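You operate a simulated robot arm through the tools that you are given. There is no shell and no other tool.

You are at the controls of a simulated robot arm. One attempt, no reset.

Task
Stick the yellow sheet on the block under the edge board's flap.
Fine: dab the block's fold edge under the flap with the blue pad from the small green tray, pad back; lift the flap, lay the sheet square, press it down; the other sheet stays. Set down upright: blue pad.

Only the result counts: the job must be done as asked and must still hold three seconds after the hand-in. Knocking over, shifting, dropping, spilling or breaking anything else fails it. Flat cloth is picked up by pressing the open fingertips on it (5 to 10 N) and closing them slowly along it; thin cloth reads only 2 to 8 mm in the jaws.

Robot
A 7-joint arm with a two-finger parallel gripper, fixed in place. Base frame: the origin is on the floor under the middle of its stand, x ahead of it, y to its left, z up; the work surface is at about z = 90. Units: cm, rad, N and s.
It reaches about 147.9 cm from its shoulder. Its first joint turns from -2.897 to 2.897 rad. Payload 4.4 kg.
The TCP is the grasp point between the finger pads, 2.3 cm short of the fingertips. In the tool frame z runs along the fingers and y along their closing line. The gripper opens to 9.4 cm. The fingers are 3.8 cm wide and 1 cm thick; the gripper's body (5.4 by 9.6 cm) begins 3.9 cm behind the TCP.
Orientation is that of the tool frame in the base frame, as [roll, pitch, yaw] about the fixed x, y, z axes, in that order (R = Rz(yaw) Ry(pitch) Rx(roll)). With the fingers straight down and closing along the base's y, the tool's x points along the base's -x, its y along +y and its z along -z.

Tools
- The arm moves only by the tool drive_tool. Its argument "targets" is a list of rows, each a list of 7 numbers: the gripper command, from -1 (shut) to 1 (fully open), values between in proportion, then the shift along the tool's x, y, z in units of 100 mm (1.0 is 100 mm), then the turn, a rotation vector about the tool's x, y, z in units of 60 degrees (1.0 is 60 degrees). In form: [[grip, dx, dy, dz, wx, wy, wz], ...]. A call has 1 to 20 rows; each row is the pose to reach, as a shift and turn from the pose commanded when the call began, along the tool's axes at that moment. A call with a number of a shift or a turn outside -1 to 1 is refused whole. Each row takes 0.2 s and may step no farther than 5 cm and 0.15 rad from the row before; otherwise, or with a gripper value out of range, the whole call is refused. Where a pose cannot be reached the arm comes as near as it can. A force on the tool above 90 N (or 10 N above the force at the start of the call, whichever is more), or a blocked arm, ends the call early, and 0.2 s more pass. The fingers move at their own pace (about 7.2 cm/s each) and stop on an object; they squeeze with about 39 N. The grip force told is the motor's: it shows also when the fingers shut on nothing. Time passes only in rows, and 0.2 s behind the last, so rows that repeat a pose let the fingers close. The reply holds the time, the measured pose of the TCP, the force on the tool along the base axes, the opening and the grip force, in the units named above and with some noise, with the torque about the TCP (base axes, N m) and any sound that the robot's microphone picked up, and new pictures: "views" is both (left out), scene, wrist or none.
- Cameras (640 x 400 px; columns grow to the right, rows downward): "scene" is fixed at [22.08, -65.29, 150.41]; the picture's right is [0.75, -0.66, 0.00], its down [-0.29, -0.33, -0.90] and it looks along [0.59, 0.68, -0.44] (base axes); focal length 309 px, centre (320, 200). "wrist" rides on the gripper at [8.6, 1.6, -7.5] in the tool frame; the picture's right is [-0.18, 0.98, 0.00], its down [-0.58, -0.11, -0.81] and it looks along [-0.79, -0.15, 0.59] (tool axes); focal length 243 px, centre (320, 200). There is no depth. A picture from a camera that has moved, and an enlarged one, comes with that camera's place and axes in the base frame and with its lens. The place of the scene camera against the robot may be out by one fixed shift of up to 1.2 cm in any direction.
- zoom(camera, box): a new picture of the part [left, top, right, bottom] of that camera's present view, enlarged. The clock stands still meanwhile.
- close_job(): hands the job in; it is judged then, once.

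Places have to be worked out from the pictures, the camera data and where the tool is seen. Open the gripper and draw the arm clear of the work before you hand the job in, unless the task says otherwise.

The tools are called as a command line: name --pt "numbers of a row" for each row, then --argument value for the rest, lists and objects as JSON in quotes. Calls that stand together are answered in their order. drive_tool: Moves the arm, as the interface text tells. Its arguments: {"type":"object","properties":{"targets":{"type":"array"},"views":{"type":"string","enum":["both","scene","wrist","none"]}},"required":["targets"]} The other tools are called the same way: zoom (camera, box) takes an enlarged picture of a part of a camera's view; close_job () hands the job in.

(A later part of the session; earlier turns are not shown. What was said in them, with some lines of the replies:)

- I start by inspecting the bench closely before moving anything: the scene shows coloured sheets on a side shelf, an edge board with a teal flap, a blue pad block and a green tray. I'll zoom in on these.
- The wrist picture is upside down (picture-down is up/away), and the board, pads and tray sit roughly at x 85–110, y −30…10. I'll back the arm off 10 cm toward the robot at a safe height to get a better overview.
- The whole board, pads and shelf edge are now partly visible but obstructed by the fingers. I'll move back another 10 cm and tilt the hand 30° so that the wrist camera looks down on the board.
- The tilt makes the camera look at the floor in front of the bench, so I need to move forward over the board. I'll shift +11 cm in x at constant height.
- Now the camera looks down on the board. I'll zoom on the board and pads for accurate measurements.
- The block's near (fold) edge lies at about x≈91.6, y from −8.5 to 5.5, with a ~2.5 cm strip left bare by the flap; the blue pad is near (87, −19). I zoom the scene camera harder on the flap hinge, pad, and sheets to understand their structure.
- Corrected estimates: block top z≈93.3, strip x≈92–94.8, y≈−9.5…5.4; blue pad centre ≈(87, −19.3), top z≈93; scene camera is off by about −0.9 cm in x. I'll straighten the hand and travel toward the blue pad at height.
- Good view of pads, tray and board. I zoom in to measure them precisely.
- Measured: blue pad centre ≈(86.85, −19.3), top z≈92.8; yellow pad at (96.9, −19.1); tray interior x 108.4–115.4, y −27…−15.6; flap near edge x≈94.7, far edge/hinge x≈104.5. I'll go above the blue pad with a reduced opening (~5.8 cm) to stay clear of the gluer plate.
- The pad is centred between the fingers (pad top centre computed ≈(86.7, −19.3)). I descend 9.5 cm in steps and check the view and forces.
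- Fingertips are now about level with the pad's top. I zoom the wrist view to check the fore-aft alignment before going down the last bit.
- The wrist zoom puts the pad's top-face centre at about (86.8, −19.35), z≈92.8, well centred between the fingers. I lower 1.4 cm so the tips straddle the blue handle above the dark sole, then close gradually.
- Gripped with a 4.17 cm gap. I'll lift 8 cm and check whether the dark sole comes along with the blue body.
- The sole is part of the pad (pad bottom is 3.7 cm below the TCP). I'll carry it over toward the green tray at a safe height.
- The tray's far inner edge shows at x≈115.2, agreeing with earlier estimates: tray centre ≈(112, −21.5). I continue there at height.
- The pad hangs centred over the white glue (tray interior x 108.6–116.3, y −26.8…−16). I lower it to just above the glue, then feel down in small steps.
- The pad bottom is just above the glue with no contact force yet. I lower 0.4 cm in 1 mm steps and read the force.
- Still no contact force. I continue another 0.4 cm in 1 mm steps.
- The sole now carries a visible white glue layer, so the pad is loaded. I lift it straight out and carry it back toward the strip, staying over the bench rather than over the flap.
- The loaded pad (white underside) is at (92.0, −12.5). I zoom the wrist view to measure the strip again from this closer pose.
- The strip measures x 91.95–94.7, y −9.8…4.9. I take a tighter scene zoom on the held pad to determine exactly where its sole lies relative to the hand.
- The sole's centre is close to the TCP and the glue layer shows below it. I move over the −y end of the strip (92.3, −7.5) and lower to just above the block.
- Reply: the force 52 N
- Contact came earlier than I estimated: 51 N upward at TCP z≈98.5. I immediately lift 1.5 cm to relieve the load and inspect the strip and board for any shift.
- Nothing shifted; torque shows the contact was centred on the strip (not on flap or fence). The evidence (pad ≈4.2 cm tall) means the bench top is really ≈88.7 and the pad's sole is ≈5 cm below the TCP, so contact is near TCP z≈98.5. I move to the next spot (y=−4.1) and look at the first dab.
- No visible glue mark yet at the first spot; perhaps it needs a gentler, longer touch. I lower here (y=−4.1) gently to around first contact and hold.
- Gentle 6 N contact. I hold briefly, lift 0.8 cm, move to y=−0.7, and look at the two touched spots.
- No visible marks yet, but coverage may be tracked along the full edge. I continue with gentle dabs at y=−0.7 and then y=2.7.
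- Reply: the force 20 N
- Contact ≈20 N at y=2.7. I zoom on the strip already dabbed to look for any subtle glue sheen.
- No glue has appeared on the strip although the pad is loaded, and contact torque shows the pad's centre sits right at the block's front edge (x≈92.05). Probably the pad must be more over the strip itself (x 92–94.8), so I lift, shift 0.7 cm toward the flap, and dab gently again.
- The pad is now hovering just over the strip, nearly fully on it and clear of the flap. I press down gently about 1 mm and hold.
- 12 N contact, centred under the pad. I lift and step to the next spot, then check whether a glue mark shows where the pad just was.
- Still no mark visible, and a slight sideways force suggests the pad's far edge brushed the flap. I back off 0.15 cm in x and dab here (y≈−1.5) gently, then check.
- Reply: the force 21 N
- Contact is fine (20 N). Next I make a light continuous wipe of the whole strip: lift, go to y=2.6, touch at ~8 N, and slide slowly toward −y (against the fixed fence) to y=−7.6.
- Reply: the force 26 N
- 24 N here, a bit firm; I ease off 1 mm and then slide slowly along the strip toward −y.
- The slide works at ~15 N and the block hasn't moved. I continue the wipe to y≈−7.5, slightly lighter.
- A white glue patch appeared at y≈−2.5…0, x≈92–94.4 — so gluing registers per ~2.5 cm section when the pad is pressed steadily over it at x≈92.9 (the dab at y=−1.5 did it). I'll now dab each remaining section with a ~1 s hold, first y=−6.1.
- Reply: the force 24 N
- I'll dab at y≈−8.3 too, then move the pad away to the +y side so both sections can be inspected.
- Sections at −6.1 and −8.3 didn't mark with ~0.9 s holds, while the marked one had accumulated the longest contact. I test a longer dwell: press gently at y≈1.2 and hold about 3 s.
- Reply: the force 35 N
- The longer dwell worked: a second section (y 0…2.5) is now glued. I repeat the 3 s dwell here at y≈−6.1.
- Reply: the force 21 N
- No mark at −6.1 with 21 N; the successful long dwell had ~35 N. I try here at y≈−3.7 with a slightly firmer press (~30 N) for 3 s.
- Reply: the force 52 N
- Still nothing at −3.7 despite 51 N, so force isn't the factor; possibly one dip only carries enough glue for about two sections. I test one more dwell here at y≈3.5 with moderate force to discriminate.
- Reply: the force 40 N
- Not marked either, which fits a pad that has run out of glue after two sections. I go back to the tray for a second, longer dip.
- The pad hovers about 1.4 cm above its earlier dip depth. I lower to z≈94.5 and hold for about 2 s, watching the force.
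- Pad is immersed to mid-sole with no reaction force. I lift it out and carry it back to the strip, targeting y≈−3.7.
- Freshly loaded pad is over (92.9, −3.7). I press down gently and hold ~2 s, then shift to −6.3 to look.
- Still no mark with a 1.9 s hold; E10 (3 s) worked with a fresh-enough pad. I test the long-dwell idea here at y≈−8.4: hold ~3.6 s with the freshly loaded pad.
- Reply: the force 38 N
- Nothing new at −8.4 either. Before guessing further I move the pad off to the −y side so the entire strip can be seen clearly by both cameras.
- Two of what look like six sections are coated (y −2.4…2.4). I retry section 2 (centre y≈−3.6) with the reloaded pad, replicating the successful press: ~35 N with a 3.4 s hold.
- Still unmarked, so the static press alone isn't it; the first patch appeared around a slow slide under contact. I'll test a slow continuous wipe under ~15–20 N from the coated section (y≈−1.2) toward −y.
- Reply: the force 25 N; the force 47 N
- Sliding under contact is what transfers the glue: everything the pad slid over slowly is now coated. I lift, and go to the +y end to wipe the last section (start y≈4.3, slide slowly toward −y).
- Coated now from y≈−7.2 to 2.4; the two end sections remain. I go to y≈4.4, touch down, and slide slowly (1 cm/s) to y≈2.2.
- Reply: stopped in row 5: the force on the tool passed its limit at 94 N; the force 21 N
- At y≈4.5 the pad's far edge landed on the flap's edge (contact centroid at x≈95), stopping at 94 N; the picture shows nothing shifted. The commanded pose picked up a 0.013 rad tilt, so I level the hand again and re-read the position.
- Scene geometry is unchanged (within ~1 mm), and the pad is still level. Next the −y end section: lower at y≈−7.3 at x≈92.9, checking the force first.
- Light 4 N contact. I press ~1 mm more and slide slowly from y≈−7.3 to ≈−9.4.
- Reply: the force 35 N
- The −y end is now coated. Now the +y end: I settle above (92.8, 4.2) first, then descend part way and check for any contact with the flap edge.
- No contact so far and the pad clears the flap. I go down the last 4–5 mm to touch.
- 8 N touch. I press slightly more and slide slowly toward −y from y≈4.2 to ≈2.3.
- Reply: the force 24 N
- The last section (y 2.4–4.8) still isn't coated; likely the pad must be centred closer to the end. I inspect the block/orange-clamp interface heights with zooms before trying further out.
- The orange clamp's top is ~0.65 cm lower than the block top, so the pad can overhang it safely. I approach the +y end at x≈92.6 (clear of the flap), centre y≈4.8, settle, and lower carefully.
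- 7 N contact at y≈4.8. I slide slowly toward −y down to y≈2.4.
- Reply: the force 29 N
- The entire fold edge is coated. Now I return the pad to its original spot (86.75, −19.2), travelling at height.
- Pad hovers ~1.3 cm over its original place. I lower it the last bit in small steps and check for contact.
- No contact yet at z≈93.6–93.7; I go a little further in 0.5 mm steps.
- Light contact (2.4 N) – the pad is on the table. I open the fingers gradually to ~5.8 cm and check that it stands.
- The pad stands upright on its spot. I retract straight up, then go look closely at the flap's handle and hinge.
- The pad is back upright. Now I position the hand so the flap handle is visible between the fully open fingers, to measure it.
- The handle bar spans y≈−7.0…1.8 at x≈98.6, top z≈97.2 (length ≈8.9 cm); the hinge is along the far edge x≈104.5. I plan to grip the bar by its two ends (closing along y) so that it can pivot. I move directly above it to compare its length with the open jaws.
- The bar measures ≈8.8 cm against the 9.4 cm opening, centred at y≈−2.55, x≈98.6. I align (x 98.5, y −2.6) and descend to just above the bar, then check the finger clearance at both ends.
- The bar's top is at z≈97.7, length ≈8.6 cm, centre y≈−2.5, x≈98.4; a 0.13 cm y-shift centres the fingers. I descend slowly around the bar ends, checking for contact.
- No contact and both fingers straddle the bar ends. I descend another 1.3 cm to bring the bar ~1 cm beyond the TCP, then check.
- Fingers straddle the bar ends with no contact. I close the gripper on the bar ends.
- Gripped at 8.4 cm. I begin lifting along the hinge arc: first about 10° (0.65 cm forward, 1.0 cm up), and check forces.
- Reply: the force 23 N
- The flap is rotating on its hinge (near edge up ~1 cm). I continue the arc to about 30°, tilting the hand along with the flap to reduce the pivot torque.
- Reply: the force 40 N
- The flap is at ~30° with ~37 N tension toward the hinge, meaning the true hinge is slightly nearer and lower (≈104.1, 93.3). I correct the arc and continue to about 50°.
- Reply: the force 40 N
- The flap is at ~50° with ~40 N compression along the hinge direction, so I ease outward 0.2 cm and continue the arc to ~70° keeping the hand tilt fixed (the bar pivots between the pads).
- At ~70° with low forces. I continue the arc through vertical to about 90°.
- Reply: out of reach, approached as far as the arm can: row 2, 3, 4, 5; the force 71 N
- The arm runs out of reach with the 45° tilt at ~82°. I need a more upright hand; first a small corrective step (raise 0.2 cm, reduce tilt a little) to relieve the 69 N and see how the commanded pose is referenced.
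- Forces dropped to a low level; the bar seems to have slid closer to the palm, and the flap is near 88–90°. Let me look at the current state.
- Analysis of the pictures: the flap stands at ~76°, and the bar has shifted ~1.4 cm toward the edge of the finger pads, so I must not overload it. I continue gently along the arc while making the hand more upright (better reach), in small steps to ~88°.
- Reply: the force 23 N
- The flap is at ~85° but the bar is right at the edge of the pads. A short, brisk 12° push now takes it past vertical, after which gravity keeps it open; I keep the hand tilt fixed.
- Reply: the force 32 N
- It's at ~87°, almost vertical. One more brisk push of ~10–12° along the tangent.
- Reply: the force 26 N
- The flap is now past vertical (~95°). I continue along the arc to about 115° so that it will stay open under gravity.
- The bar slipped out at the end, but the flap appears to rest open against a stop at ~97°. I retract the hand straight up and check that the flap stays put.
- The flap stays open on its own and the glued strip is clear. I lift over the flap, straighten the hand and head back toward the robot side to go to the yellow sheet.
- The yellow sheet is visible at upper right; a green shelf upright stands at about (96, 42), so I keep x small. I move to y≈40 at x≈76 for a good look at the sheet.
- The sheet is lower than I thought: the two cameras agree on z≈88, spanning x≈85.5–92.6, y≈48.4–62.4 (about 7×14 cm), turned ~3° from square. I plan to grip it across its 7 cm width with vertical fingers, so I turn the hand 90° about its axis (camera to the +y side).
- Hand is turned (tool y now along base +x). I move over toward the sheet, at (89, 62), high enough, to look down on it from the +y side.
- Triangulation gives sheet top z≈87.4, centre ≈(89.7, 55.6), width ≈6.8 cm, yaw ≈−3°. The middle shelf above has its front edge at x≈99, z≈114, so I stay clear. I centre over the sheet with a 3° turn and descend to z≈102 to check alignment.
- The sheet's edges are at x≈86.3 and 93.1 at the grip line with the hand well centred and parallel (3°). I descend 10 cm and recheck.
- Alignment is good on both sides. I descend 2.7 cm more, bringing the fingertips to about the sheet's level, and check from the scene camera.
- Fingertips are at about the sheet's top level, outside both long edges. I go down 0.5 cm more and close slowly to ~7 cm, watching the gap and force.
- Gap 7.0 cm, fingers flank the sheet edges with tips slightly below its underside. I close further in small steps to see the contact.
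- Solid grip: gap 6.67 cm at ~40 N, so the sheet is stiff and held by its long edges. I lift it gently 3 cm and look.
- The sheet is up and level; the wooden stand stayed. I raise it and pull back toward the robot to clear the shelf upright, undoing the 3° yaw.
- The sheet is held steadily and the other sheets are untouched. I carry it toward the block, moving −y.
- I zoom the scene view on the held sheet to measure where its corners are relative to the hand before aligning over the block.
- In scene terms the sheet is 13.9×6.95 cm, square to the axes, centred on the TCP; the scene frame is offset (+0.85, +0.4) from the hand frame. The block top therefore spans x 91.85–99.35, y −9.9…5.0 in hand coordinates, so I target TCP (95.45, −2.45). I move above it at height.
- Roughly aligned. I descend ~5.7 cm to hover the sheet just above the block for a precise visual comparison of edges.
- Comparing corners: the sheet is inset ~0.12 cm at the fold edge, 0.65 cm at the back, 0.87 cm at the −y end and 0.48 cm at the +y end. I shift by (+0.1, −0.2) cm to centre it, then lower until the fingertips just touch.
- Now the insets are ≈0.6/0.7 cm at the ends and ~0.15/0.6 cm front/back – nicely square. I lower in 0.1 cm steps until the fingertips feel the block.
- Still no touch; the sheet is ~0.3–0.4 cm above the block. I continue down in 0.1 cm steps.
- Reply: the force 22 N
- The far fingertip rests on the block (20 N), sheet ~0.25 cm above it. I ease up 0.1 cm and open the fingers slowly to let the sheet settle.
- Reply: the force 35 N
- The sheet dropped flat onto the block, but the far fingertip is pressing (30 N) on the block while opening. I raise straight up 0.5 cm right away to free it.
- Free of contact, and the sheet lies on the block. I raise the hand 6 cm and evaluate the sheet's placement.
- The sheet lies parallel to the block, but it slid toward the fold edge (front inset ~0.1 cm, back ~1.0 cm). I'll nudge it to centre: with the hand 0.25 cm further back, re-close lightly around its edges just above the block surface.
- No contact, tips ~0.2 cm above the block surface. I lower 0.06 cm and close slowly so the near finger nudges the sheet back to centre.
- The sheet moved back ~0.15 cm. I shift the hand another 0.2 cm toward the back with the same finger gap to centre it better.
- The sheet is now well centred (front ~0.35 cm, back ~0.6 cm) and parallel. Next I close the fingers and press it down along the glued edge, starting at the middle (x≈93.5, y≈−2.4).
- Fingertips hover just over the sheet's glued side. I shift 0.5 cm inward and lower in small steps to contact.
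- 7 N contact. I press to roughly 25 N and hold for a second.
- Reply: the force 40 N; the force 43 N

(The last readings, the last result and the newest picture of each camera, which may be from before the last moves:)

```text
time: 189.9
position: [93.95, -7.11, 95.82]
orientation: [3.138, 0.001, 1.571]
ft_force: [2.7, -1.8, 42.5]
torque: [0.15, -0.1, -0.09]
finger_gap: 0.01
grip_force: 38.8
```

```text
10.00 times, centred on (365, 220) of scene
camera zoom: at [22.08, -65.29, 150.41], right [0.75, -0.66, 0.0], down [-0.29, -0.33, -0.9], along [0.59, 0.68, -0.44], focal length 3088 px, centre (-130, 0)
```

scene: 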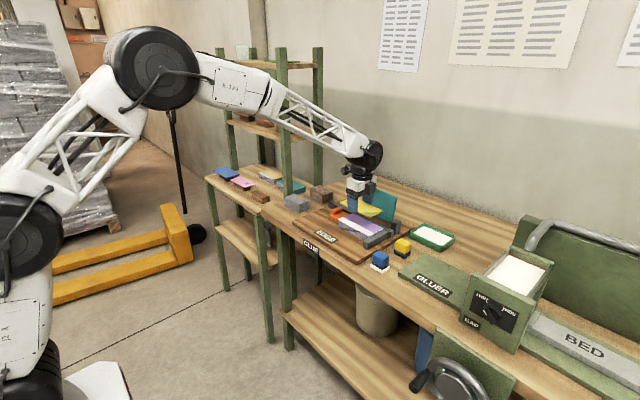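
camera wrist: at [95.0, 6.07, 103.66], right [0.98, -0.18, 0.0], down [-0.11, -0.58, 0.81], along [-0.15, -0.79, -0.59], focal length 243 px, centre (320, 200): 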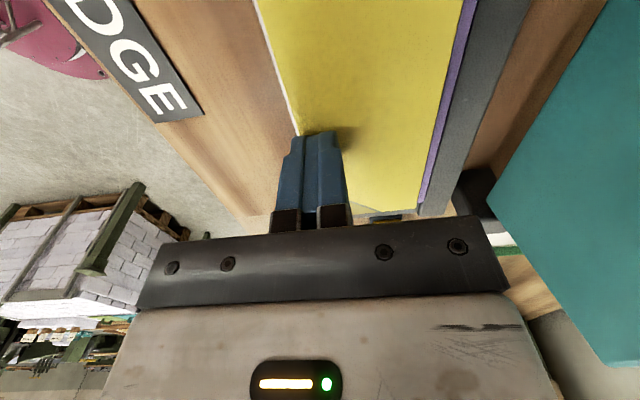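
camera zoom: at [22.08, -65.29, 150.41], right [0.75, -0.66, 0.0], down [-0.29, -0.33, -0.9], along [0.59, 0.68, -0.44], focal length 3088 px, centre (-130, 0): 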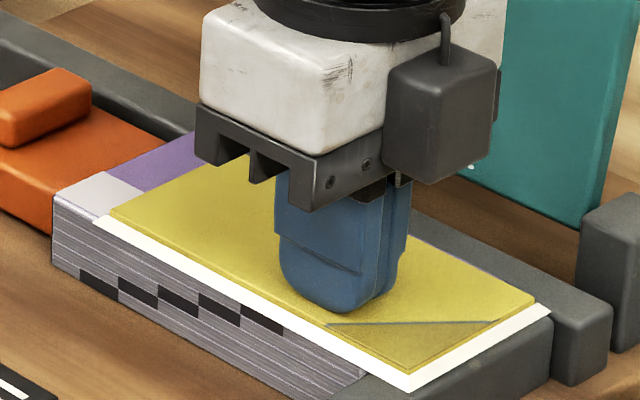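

The sheet got dragged ~2 cm toward −y during that move (and now shows a white glue layer beneath it). I lift off immediately and inspect.

drive_tool --pt "-1 0 0 -0.03 0 0 0" --pt "-1 0 0 -0.15 0 0 0" --pt "-1 0 0 -0.4 0 0 0" --pt "-1 0 0 -0.7 0 0 0" --pt "-1 0 0 -0.7 0 0 0" --views "both"

zoom --camera "scene" --box '[333, 200, 397, 240]'

zoom --camera "wrist" --box '[200, 0, 520, 200]'

```text
time: 191.1
position: [94.15, -7.12, 102.54]
orientation: [-3.141, 0.0, 1.571]
ft_force: [-0.1, 0.6, 0.5]
torque: [-0.02, 0.01, 0.0]
finger_gap: 0.0
grip_force: 38.9
camera wrist: at [95.72, 1.6, 109.97], right [0.98, -0.18, 0.0], down [-0.11, -0.58, 0.81], along [-0.15, -0.79, -0.59], focal length 243 px, centre (320, 200)
```

scene: 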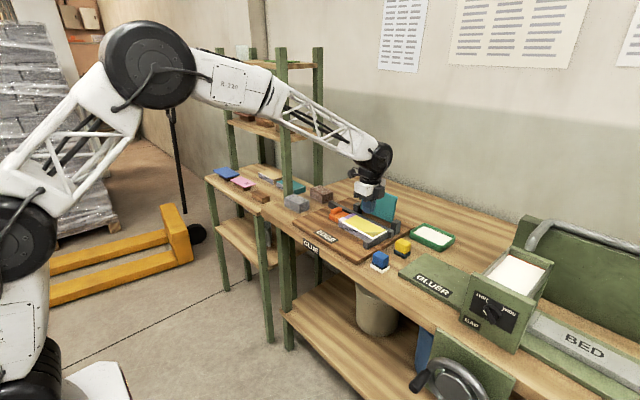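
wrist: 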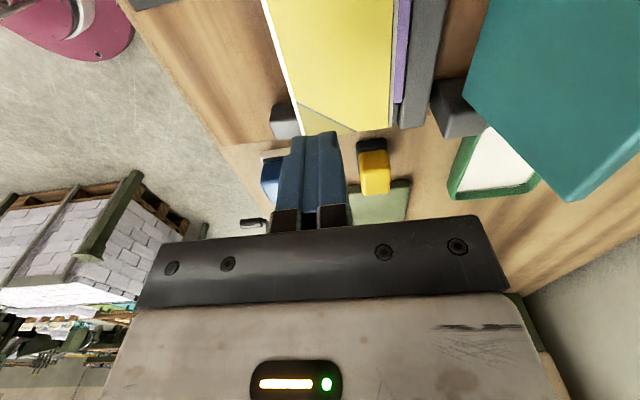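

```text
10.00 times, centred on (365, 220) of scene
camera zoom: at [22.08, -65.29, 150.41], right [0.75, -0.66, 0.0], down [-0.29, -0.33, -0.9], along [0.59, 0.68, -0.44], focal length 3088 px, centre (-130, 0)
```

zoom: 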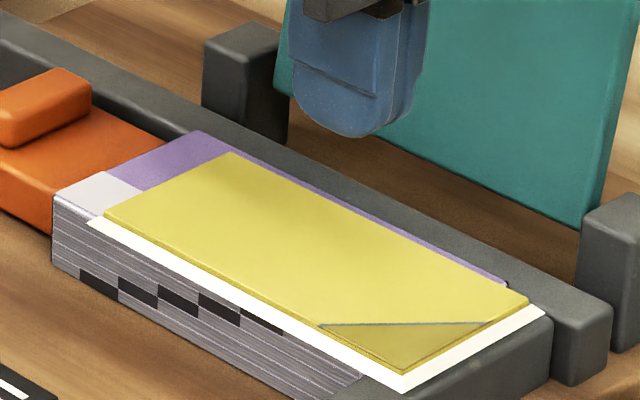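

```text
2.00 times, centred on (360, 100) of wrist
camera zoom: at [95.72, 1.6, 109.97], right [0.98, -0.18, 0.0], down [-0.11, -0.58, 0.81], along [-0.15, -0.79, -0.59], focal length 485 px, centre (240, 400)
```

zoom: 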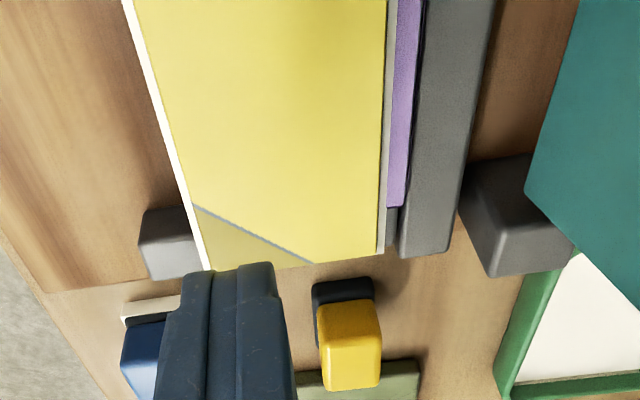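

The sheet is shifted ~1.7 cm toward −y but still parallel and not stuck in place; my lateral move began before the fingers had fully lifted. I'll re-grip it by its long edges and move it back: first open and position over its centre (95.5, −4.05).

drive_tool --pt "-0.2 0.1 0.05 0 0 0 0" --pt "0.4 0.2 0.1 0 0 0 0" --pt "0.76 0.3 0.137 0 0 0 0" --pt "0.76 0.3 0.137 0.2 0 0 0" --pt "0.76 0.3 0.137 0.45 0 0 0" --pt "0.76 0.3 0.137 0.6 0 0 0" --pt "0.76 0.3 0.137 0.6 0 0 0" --views "wrist"

zoom --camera "scene" --box '[333, 200, 397, 240]'

zoom --camera "wrist" --box '[160, 40, 480, 240]'

```text
time: 192.7
position: [95.14, -4.0, 96.52]
orientation: [-3.141, 0.0, 1.57]
ft_force: [-0.9, -0.9, -0.2]
torque: [0.04, 0.0, 0.01]
finger_gap: 8.26
grip_force: 0.1
camera wrist: at [96.7, 4.65, 103.94], right [0.98, -0.18, 0.0], down [-0.11, -0.58, 0.81], along [-0.15, -0.79, -0.59], focal length 243 px, centre (320, 200)
```

wrist: 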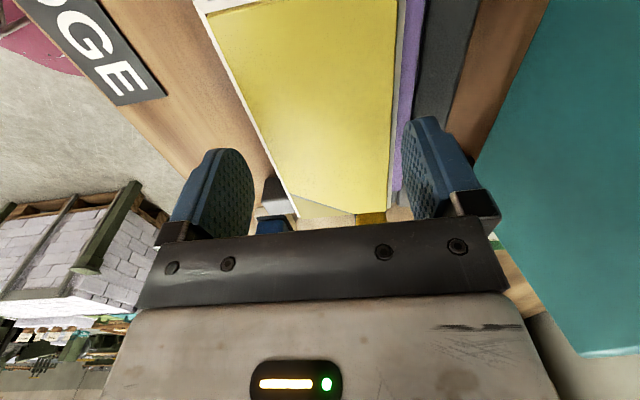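

```text
10.00 times, centred on (365, 220) of scene
camera zoom: at [22.08, -65.29, 150.41], right [0.75, -0.66, 0.0], down [-0.29, -0.33, -0.9], along [0.59, 0.68, -0.44], focal length 3088 px, centre (-130, 0)
```

zoom: 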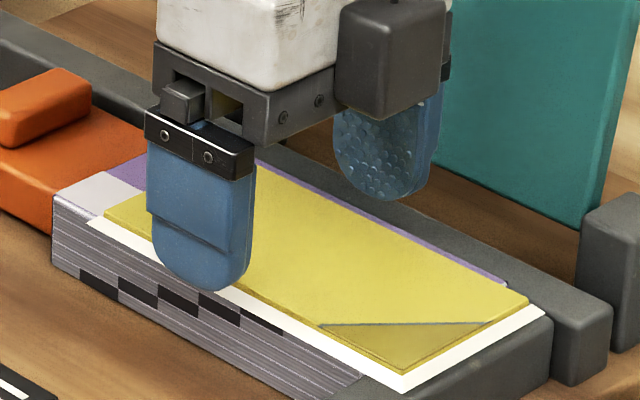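

```text
2.00 times, centred on (320, 140) of wrist
camera zoom: at [96.7, 4.65, 103.94], right [0.98, -0.18, 0.0], down [-0.11, -0.58, 0.81], along [-0.15, -0.79, -0.59], focal length 485 px, centre (320, 320)
```

zoom: 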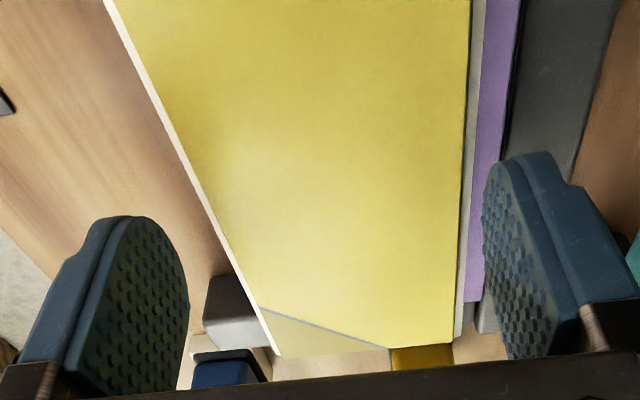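

The hand needs +0.6 cm in x so closing will centre the sheet properly. I shift, lower to just above the block surface, and check for contact.

drive_tool --pt "0.76 0 0.06 0.03 0 0 0" --pt "0.76 0 0.06 0.07 0 0 0" --pt "0.76 0 0.06 0.105 0 0 0" --pt "0.76 0 0.06 0.115 0 0 0" --pt "0.76 0 0.06 0.115 0 0 0" --views "none"

drive_tool --pt "0.62 0 0 0 0 0 0" --pt "0.54 0 0 0 0 0 0" --pt "0.49 0 0 0 0 0 0" --pt "0.46 0 0 0 0 0 0" --pt "0.43 0 0 0 0 0 0" --pt "0.4 0 0 0 0 0 0" --pt "0.36 0 0 0 0 0 0" --pt "0.36 0 0 0 0 0 0" --views "wrist"

zoom --camera "scene" --box '[333, 200, 397, 240]'

```text
time: 193.9
position: [95.9, -4.0, 95.3]
orientation: [3.141, 0.001, 1.57]
ft_force: [-0.2, -0.2, 0.3]
torque: [0.01, -0.02, 0.04]
finger_gap: 8.25
grip_force: 0.1
```

```text
time: 195.7
position: [95.88, -4.08, 95.35]
orientation: [-3.141, -0.002, 1.571]
ft_force: [0.1, 0.0, 0.9]
torque: [-0.01, -0.01, 0.01]
finger_gap: 6.66
grip_force: 38.9
camera wrist: at [97.48, 4.64, 102.79], right [0.98, -0.18, 0.0], down [-0.11, -0.58, 0.81], along [-0.15, -0.79, -0.59], focal length 243 px, centre (320, 200)
```

wrist: 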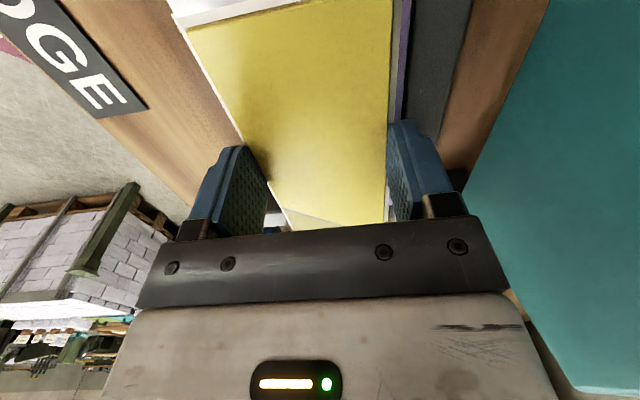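

```text
10.00 times, centred on (365, 220) of scene
camera zoom: at [22.08, -65.29, 150.41], right [0.75, -0.66, 0.0], down [-0.29, -0.33, -0.9], along [0.59, 0.68, -0.44], focal length 3088 px, centre (-130, 0)
```

zoom: 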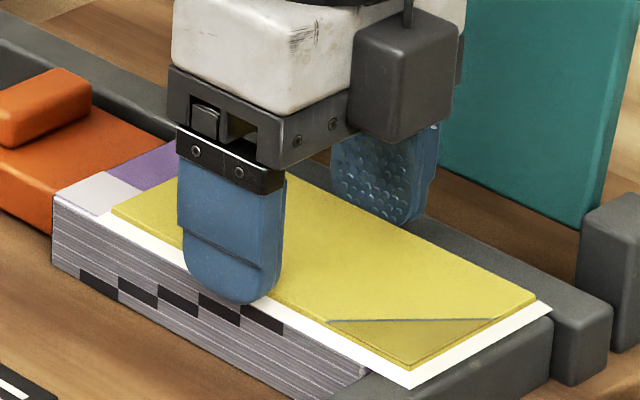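

Gripped again (6.66 cm). I lift 0.4 cm, wait, then move +1.7 cm in y.

drive_tool --pt "0.36 0 0 -0.02 0 0 0" --pt "0.36 0 0 -0.04 0 0 0" --pt "0.36 0 0 -0.05 0 0 0" --pt "0.36 0 0 -0.05 0 0 0" --pt "0.36 0.05 0 -0.05 0 0 0" --pt "0.36 0.11 0 -0.05 0 0 0" --pt "0.36 0.17 0 -0.05 0 0 0" --pt "0.36 0.17 0 -0.05 0 0 0" --views "wrist"

zoom --camera "scene" --box '[333, 200, 397, 240]'

zoom --camera "scene" --box '[355, 215, 395, 240]'

```text
time: 197.5
position: [95.85, -2.33, 95.91]
orientation: [3.141, 0.001, 1.573]
ft_force: [0.7, 0.9, -0.9]
torque: [0.0, 0.02, 0.03]
finger_gap: 6.65
grip_force: 38.5
camera wrist: at [97.5, 6.43, 103.27], right [0.98, -0.18, 0.0], down [-0.11, -0.58, 0.81], along [-0.15, -0.79, -0.59], focal length 243 px, centre (320, 200)
```

wrist: 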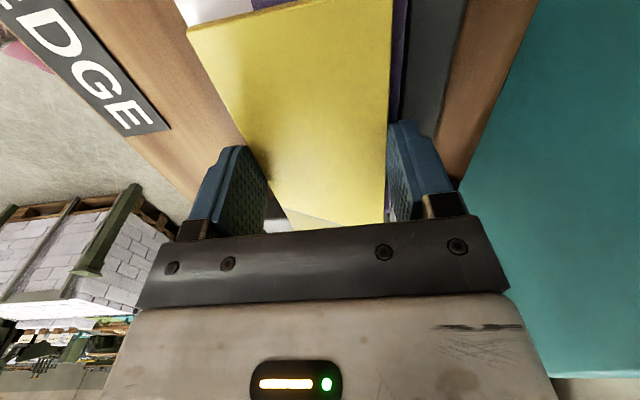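

```text
10.00 times, centred on (365, 220) of scene
camera zoom: at [22.08, -65.29, 150.41], right [0.75, -0.66, 0.0], down [-0.29, -0.33, -0.9], along [0.59, 0.68, -0.44], focal length 3088 px, centre (-130, 0)
```

zoom: 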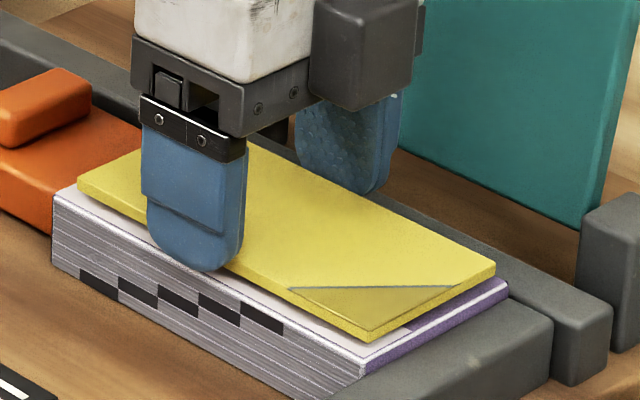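

```text
16.00 times, centred on (375, 228) of scene
camera zoom: at [22.08, -65.29, 150.41], right [0.75, -0.66, 0.0], down [-0.29, -0.33, -0.9], along [0.59, 0.68, -0.44], focal length 4941 px, centre (-560, -240)
```

zoom: 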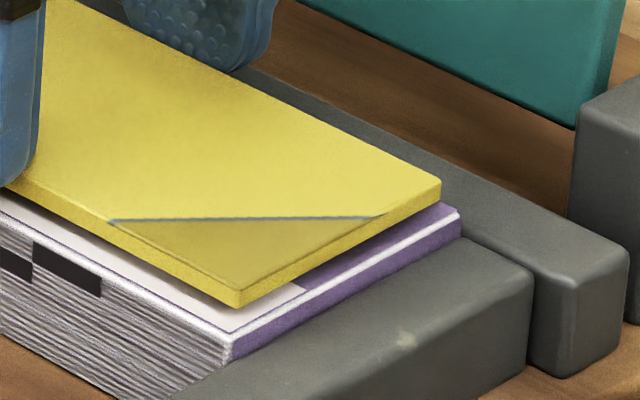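

The sheet is back over its place (the white film vanished when lifted; the glue strip is intact). I lower it 0.5 cm onto the block and check the force.

drive_tool --pt "0.36 0 0 0.02 0 0 0" --pt "0.36 0 0 0.04 0 0 0" --pt "0.36 0 0 0.05 0 0 0" --pt "0.36 0 0 0.05 0 0 0" --views "none"

zoom --camera "scene" --box '[333, 200, 397, 240]'

```text
time: 198.5
position: [95.98, -2.25, 95.46]
orientation: [-3.141, -0.001, 1.571]
ft_force: [1.2, 0.4, -1.0]
torque: [-0.01, -0.02, -0.03]
finger_gap: 6.65
grip_force: 38.8
```

```text
10.00 times, centred on (365, 220) of scene
camera zoom: at [22.08, -65.29, 150.41], right [0.75, -0.66, 0.0], down [-0.29, -0.33, -0.9], along [0.59, 0.68, -0.44], focal length 3088 px, centre (-130, 0)
```

zoom: 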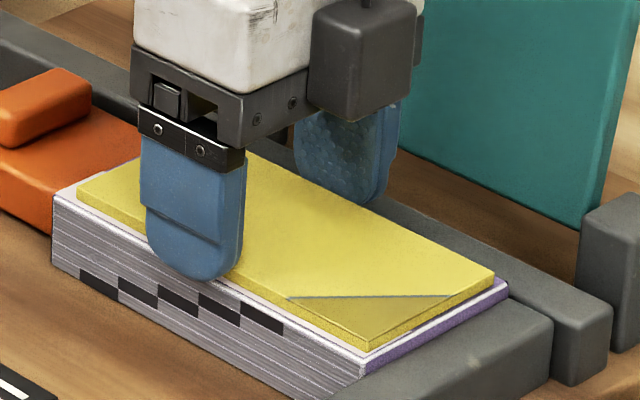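

The sheet is on the block (within a hair). I open the fingers slowly, then rise straight up.

drive_tool --pt "0.36 0 0 0.003 0 0 0" --pt "0.44 0 0 0.003 0 0 0" --pt "0.48 0 0 0.003 0 0 0" --pt "0.54 0 0 0.003 0 0 0" --pt "0.62 0 0 0.003 0 0 0" --pt "0.7 0 0 0.003 0 0 0" --pt "0.7 0 0 -0.02 0 0 0" --pt "0.7 0 0 -0.1 0 0 0" --pt "0.7 0 0 -0.1 0 0 0" --views "none"

drive_tool --pt "0.7 0 0 -0.2 0 0 0" --pt "0.7 0 0 -0.55 0 0 0" --pt "0.7 0 0 -0.55 0 0 0" --views "wrist"

zoom --camera "scene" --box '[333, 200, 397, 240]'

zoom --camera "wrist" --box '[160, 0, 480, 200]'

```text
time: 200.5
position: [95.87, -2.23, 96.45]
orientation: [-3.142, -0.001, 1.571]
ft_force: [0.5, 0.1, -0.4]
torque: [-0.03, 0.01, 0.07]
finger_gap: 8.0
grip_force: 0.1
```

```text
time: 201.3
position: [95.97, -2.34, 102.05]
orientation: [-3.141, 0.0, 1.572]
ft_force: [0.2, 0.4, 0.1]
torque: [0.02, 0.01, 0.0]
finger_gap: 8.02
grip_force: 0.1
camera wrist: at [97.69, 6.32, 109.47], right [0.98, -0.18, 0.0], down [-0.11, -0.58, 0.81], along [-0.15, -0.79, -0.59], focal length 243 px, centre (320, 200)
```

wrist: 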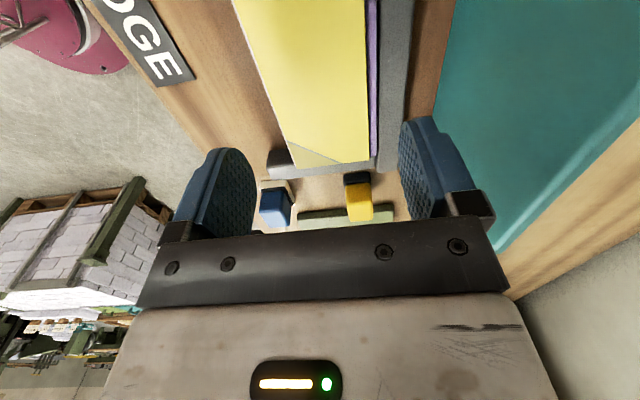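

```text
10.00 times, centred on (365, 220) of scene
camera zoom: at [22.08, -65.29, 150.41], right [0.75, -0.66, 0.0], down [-0.29, -0.33, -0.9], along [0.59, 0.68, -0.44], focal length 3088 px, centre (-130, 0)
```

zoom: 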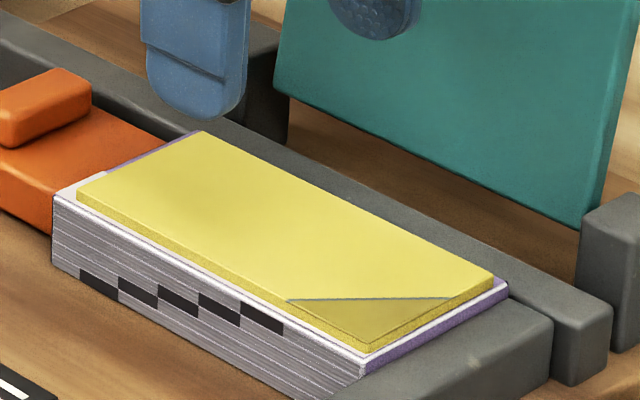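

```text
2.00 times, centred on (320, 100) of wrist
camera zoom: at [97.69, 6.32, 109.47], right [0.98, -0.18, 0.0], down [-0.11, -0.58, 0.81], along [-0.15, -0.79, -0.59], focal length 485 px, centre (320, 400)
```

zoom: 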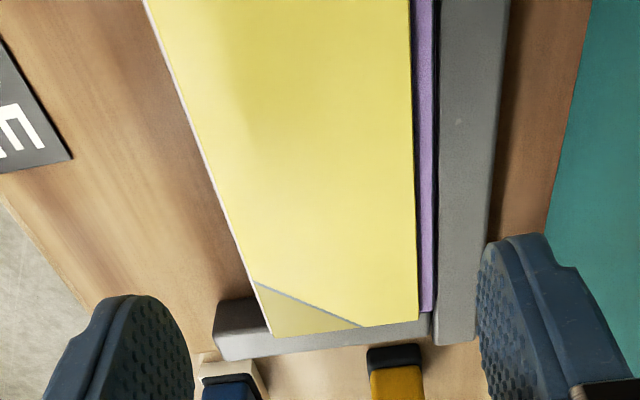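

The sheet is square again. Now I press with closed fingers strictly vertically: first over the middle of the glued edge (x≈94.1, y≈−2.4), descending to just above.

drive_tool --pt "0.2 0 -0.1 0.0 0 0 0" --pt "-0.5 0 -0.19 0.0 0 0 0" --pt "-1 0 -0.19 0.0 0 0 0" --pt "-1 0 -0.19 0.2 0 0 0" --pt "-1 0 -0.19 0.45 0 0 0" --pt "-1 0 -0.19 0.57 0 0 0" --pt "-1 0 -0.19 0.57 0 0 0" --views "none"

drive_tool --pt "-1 0 0 0.03 0 0 0" --pt "-1 0 0 0.05 0 0 0" --pt "-1 0 0 0.06 0 0 0" --pt "-1 0 0 0.06 0 0 0" --views "none"

zoom --camera "scene" --box '[333, 200, 397, 240]'

```text
time: 202.9
position: [93.9, -2.4, 96.09]
orientation: [-3.14, 0.0, 1.57]
ft_force: [0.8, 0.3, 0.2]
torque: [0.02, 0.03, -0.03]
finger_gap: 0.0
grip_force: 38.8
```

```text
time: 203.9
position: [93.91, -2.31, 95.77]
orientation: [3.138, 0.0, 1.572]
ft_force: [0.2, 4.0, 29.0]
torque: [0.04, 0.0, 0.05]
finger_gap: 0.01
grip_force: 39.0
```

```text
10.00 times, centred on (365, 220) of scene
camera zoom: at [22.08, -65.29, 150.41], right [0.75, -0.66, 0.0], down [-0.29, -0.33, -0.9], along [0.59, 0.68, -0.44], focal length 3088 px, centre (-130, 0)
```

zoom: 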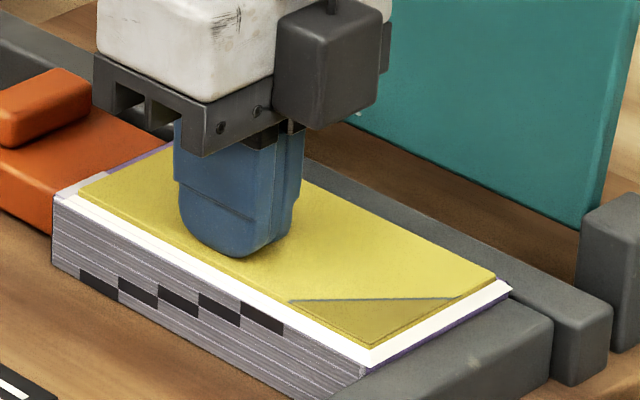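

With 29 N the white bonded-glue film appears again, now in the right place. I hold the press for about 2 s.

drive_tool --pt "-1 0 0 0 0 0 0" --pt "-1 0 0 0 0 0 0" --pt "-1 0 0 0 0 0 0" --pt "-1 0 0 0 0 0 0" --pt "-1 0 0 0 0 0 0" --pt "-1 0 0 0 0 0 0" --pt "-1 0 0 0 0 0 0" --pt "-1 0 0 0 0 0 0" --pt "-1 0 0 0 0 0 0" --pt "-1 0 0 0 0 0 0" --views "none"

drive_tool --pt "-1 0 0 -0.02 0 0 0" --pt "-1 0 0 -0.05 0 0 0" --pt "-1 0 0 -0.1 0 0 0" --pt "-1 0 0 -0.3 0 0 0" --pt "-1 0 0 -0.3 0 0 0" --pt "-1 0 0 -0.3 0 0 0" --views "none"

zoom --camera "scene" --box '[333, 200, 397, 240]'

```text
time: 206.1
position: [93.88, -2.35, 95.65]
orientation: [3.14, 0.0, 1.571]
ft_force: [0.7, -1.3, 65.1]
torque: [-0.07, -0.06, 0.0]
finger_gap: 0.0
grip_force: 38.9
```

```text
time: 207.5
position: [93.93, -2.25, 98.73]
orientation: [-3.141, 0.0, 1.57]
ft_force: [-0.6, 0.2, 0.1]
torque: [0.0, -0.01, 0.01]
finger_gap: 0.01
grip_force: 39.0
```

```text
10.00 times, centred on (365, 220) of scene
camera zoom: at [22.08, -65.29, 150.41], right [0.75, -0.66, 0.0], down [-0.29, -0.33, -0.9], along [0.59, 0.68, -0.44], focal length 3088 px, centre (-130, 0)
```

zoom: 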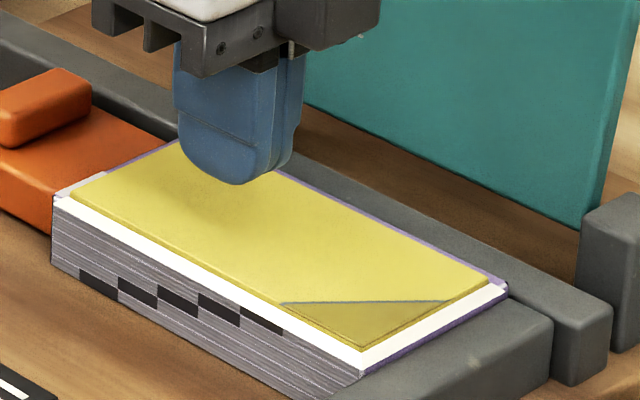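

The sheet now sits pressed into the glue (film visible), perhaps moved ~0.3 cm toward the fold edge. I rise further and measure with the wrist camera.

drive_tool --pt "-1 0 0.05 -0.1 0 0 0" --pt "-1 0 0.19 -0.3 0 0 0" --pt "-1 0 0.19 -0.3 0 0 0" --views "both"

zoom --camera "wrist" --box '[160, 0, 480, 200]'

zoom --camera "scene" --box '[333, 200, 397, 240]'

zoom --camera "scene" --box '[355, 215, 395, 240]'

```text
time: 208.3
position: [96.08, -2.17, 101.91]
orientation: [3.141, 0.0, 1.572]
ft_force: [-0.1, -0.2, 0.8]
torque: [-0.05, -0.04, -0.05]
finger_gap: 0.0
grip_force: 39.9
camera wrist: at [97.69, 6.5, 109.34], right [0.98, -0.18, 0.0], down [-0.11, -0.58, 0.81], along [-0.15, -0.79, -0.59], focal length 243 px, centre (320, 200)
```

scene: 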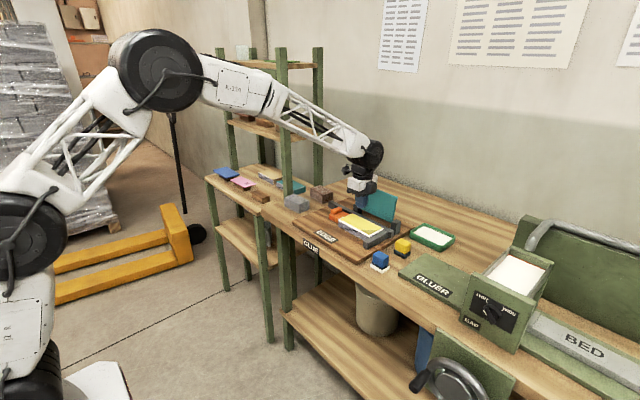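
wrist: 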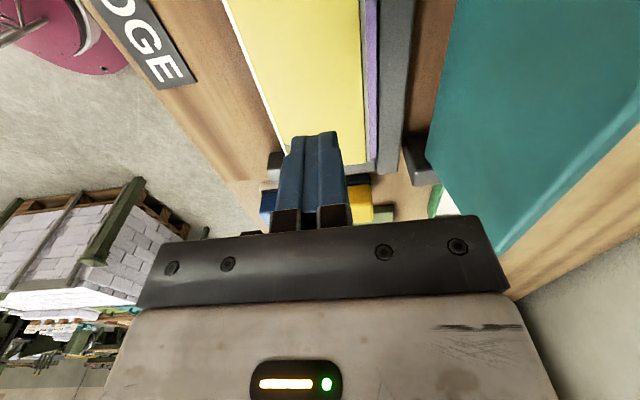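

```text
2.00 times, centred on (320, 100) of wrist
camera zoom: at [97.69, 6.5, 109.34], right [0.98, -0.18, 0.0], down [-0.11, -0.58, 0.81], along [-0.15, -0.79, -0.59], focal length 485 px, centre (320, 400)
```

zoom: 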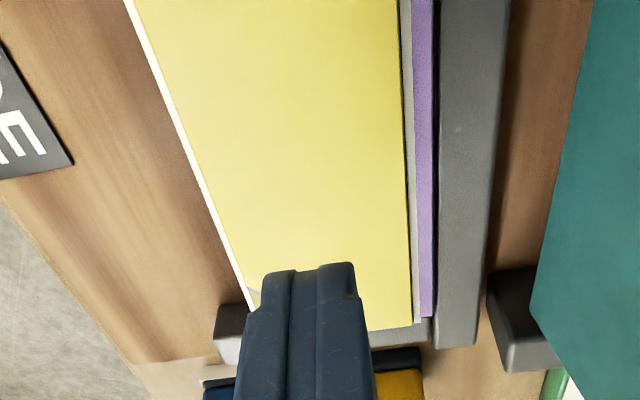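

```text
10.00 times, centred on (365, 220) of scene
camera zoom: at [22.08, -65.29, 150.41], right [0.75, -0.66, 0.0], down [-0.29, -0.33, -0.9], along [0.59, 0.68, -0.44], focal length 3088 px, centre (-130, 0)
```

zoom: 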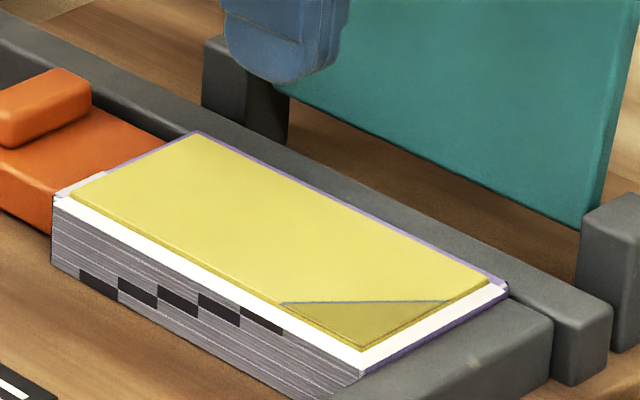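

```text
16.00 times, centred on (375, 228) of scene
camera zoom: at [22.08, -65.29, 150.41], right [0.75, -0.66, 0.0], down [-0.29, -0.33, -0.9], along [0.59, 0.68, -0.44], focal length 4941 px, centre (-560, -240)
```

zoom: 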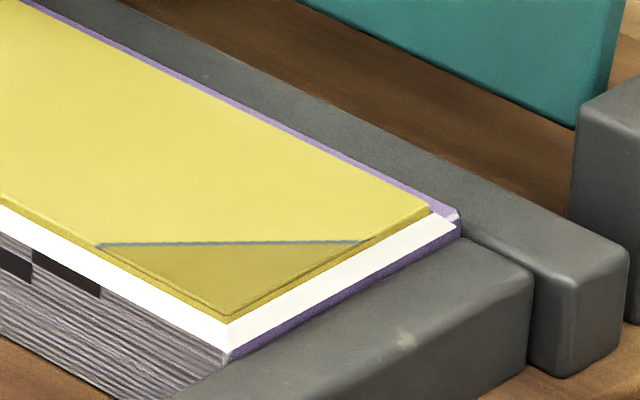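

The sheet is bonded down (film all around), parallel to the block with small, even margins (~0.3 cm front, ~0.8 cm back, ~0.3–0.5 cm at the ends). Now I raise the hand well clear, open it and back away, then recheck everything.

drive_tool --pt "-1 0 0 -0.4 0 0 0" --pt "-0.5 0 0 -0.8 0 0 0" --pt "0 0 0 -1.0 0 0 0" --pt "0.5 0 -0.3 -1.0 0 0 0" --pt "0.8 0 -0.7 -1.0 0 0 0" --pt "1 0 -1.0 -1.0 0 0 0" --views "none"

drive_tool --pt "1 0 -0.4 0 0 0 0" --pt "1 0 -0.8 0 0 0 0" --pt "1 0 -1.0 0 0 0 0" --pt "1 0 -1.0 0 0 0 0" --views "both"

zoom --camera "scene" --box '[320, 180, 448, 275]'

zoom --camera "scene" --box '[333, 200, 397, 240]'

```text
time: 209.7
position: [86.07, -2.37, 111.5]
orientation: [-3.14, 0.0, 1.57]
ft_force: [0.3, 0.6, -0.5]
torque: [0.04, -0.02, 0.01]
finger_gap: 9.4
grip_force: 0.0
```

```text
time: 210.7
position: [75.9, -2.31, 111.78]
orientation: [-3.141, -0.001, 1.571]
ft_force: [-0.4, -0.5, 0.1]
torque: [-0.01, 0.0, 0.0]
finger_gap: 9.4
grip_force: 0.0
camera wrist: at [77.55, 6.38, 119.19], right [0.98, -0.18, 0.0], down [-0.11, -0.58, 0.81], along [-0.15, -0.79, -0.59], focal length 243 px, centre (320, 200)
```

scene: 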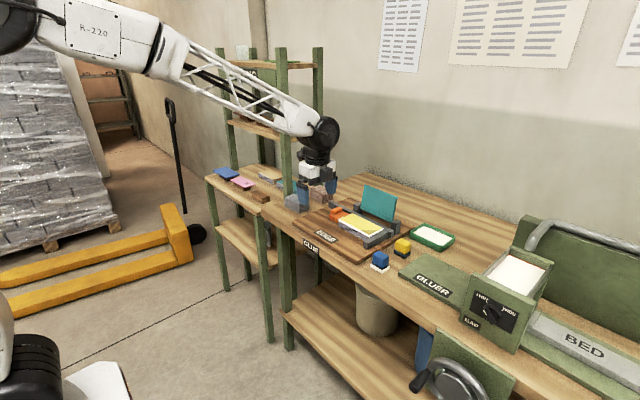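
wrist: 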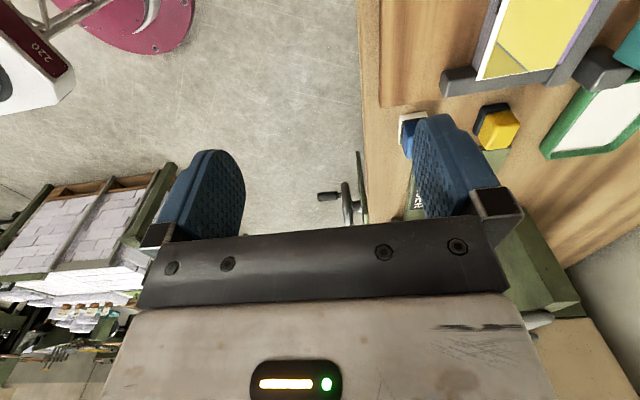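

```text
4.21 times, centred on (384, 228) of scene
camera zoom: at [22.08, -65.29, 150.41], right [0.75, -0.66, 0.0], down [-0.29, -0.33, -0.9], along [0.59, 0.68, -0.44], focal length 1300 px, centre (50, 84)
```

zoom: 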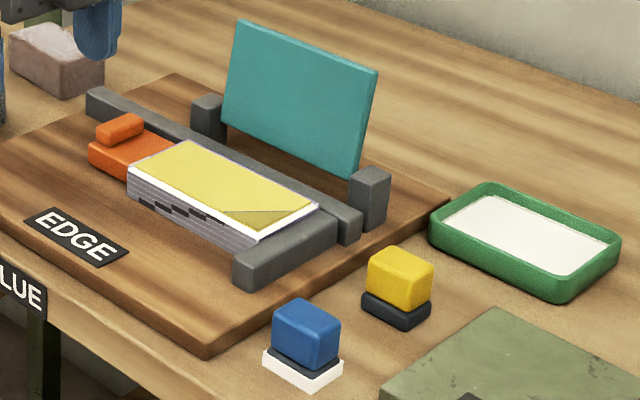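

```text
10.00 times, centred on (365, 220) of scene
camera zoom: at [22.08, -65.29, 150.41], right [0.75, -0.66, 0.0], down [-0.29, -0.33, -0.9], along [0.59, 0.68, -0.44], focal length 3088 px, centre (-130, 0)
```

zoom: 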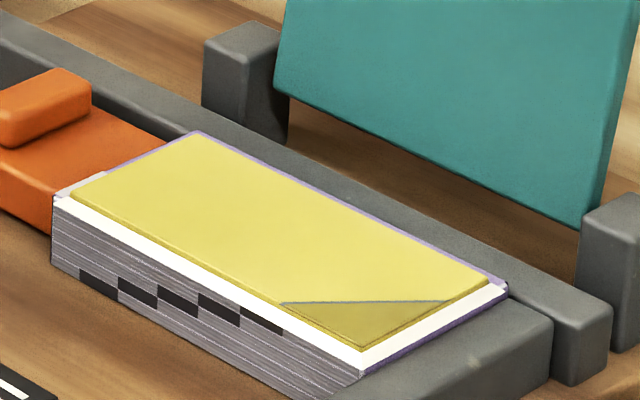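

Everything looks right: sheet bonded and square, flap open and stable, pad upright in its place, tray and yellow pad untouched. I check the shelf once more to confirm the other sheets are unmoved.

zoom --camera "scene" --box '[200, 150, 328, 230]'

zoom --camera "scene" --box '[280, 180, 460, 290]'

```text
5.00 times, centred on (264, 190) of scene
camera zoom: at [22.08, -65.29, 150.41], right [0.75, -0.66, 0.0], down [-0.29, -0.33, -0.9], along [0.59, 0.68, -0.44], focal length 1544 px, centre (600, 250)
```

zoom: 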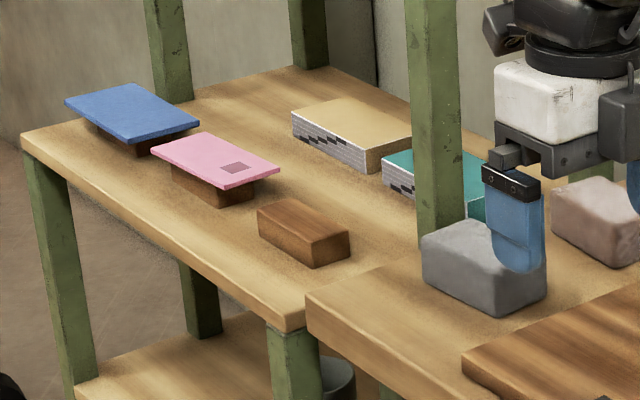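

```text
3.56 times, centred on (370, 235) of scene
camera zoom: at [22.08, -65.29, 150.41], right [0.75, -0.66, 0.0], down [-0.29, -0.33, -0.9], along [0.59, 0.68, -0.44], focal length 1098 px, centre (142, 76)
```

zoom: 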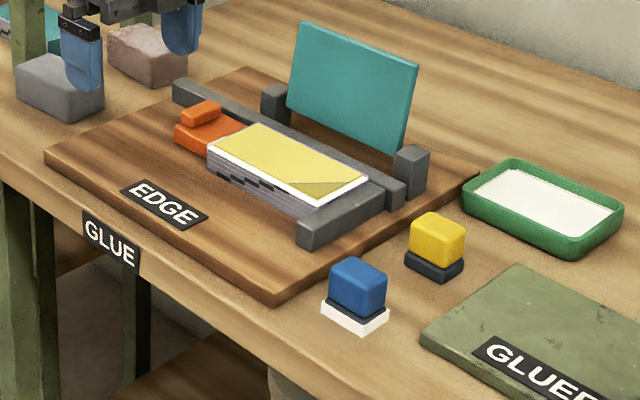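

The other sheets and all bench items are where they were, the pad stands upright on its spot, the flap is open, and the yellow sheet is bonded square on the block. The gripper is open and clear, so I hand the job in.

close_job

```text
The job is handed in.
```

The yellow sheet is on the block under the edge board's flap, and I've handed the job in. The result is not back yet. In the last pictures everything was still and the sheet lay flat and parallel to the block.

- **Glue:** I loaded the blue pad from the small green tray, dipping it twice, and coated the block's whole fold edge. The pad is back upright about 0.3 cm from where it started, still white with glue.
- **Flap:** it is open and has stayed open on its own, leaning just past upright. I left it that way, since the task did not say to close it.
- **Sheet:** it sits about 0.3 cm in from the fold edge, 0.8 cm from the back and 0.3 to 0.5 cm from the ends. I pressed it at the middle of the glued edge with up to 65 N for about 2 seconds. A white film then showed around it, which I take to mean it bonded.
- **Everything else:** the blue and pink sheets, the yellow pad, the tray, the orange block and the stones look the same as at the start. The gripper is open and the arm is clear.

Three things went less cleanly:

- **Dragged sheet:** after a first press I moved sideways before the fingers had lifted, which pulled the sheet about 1.7 cm. I picked it up again, put it back and pressed it a second time.
- **Hard contacts:** while gluing, the pad landed once on the block at 51 N and once on the flap's edge at 94 N. Pictures afterwards showed nothing moved by more than about 1 mm.
- **Flap handle:** it slipped out of the fingers at the end of the lift, once the flap was already past upright.
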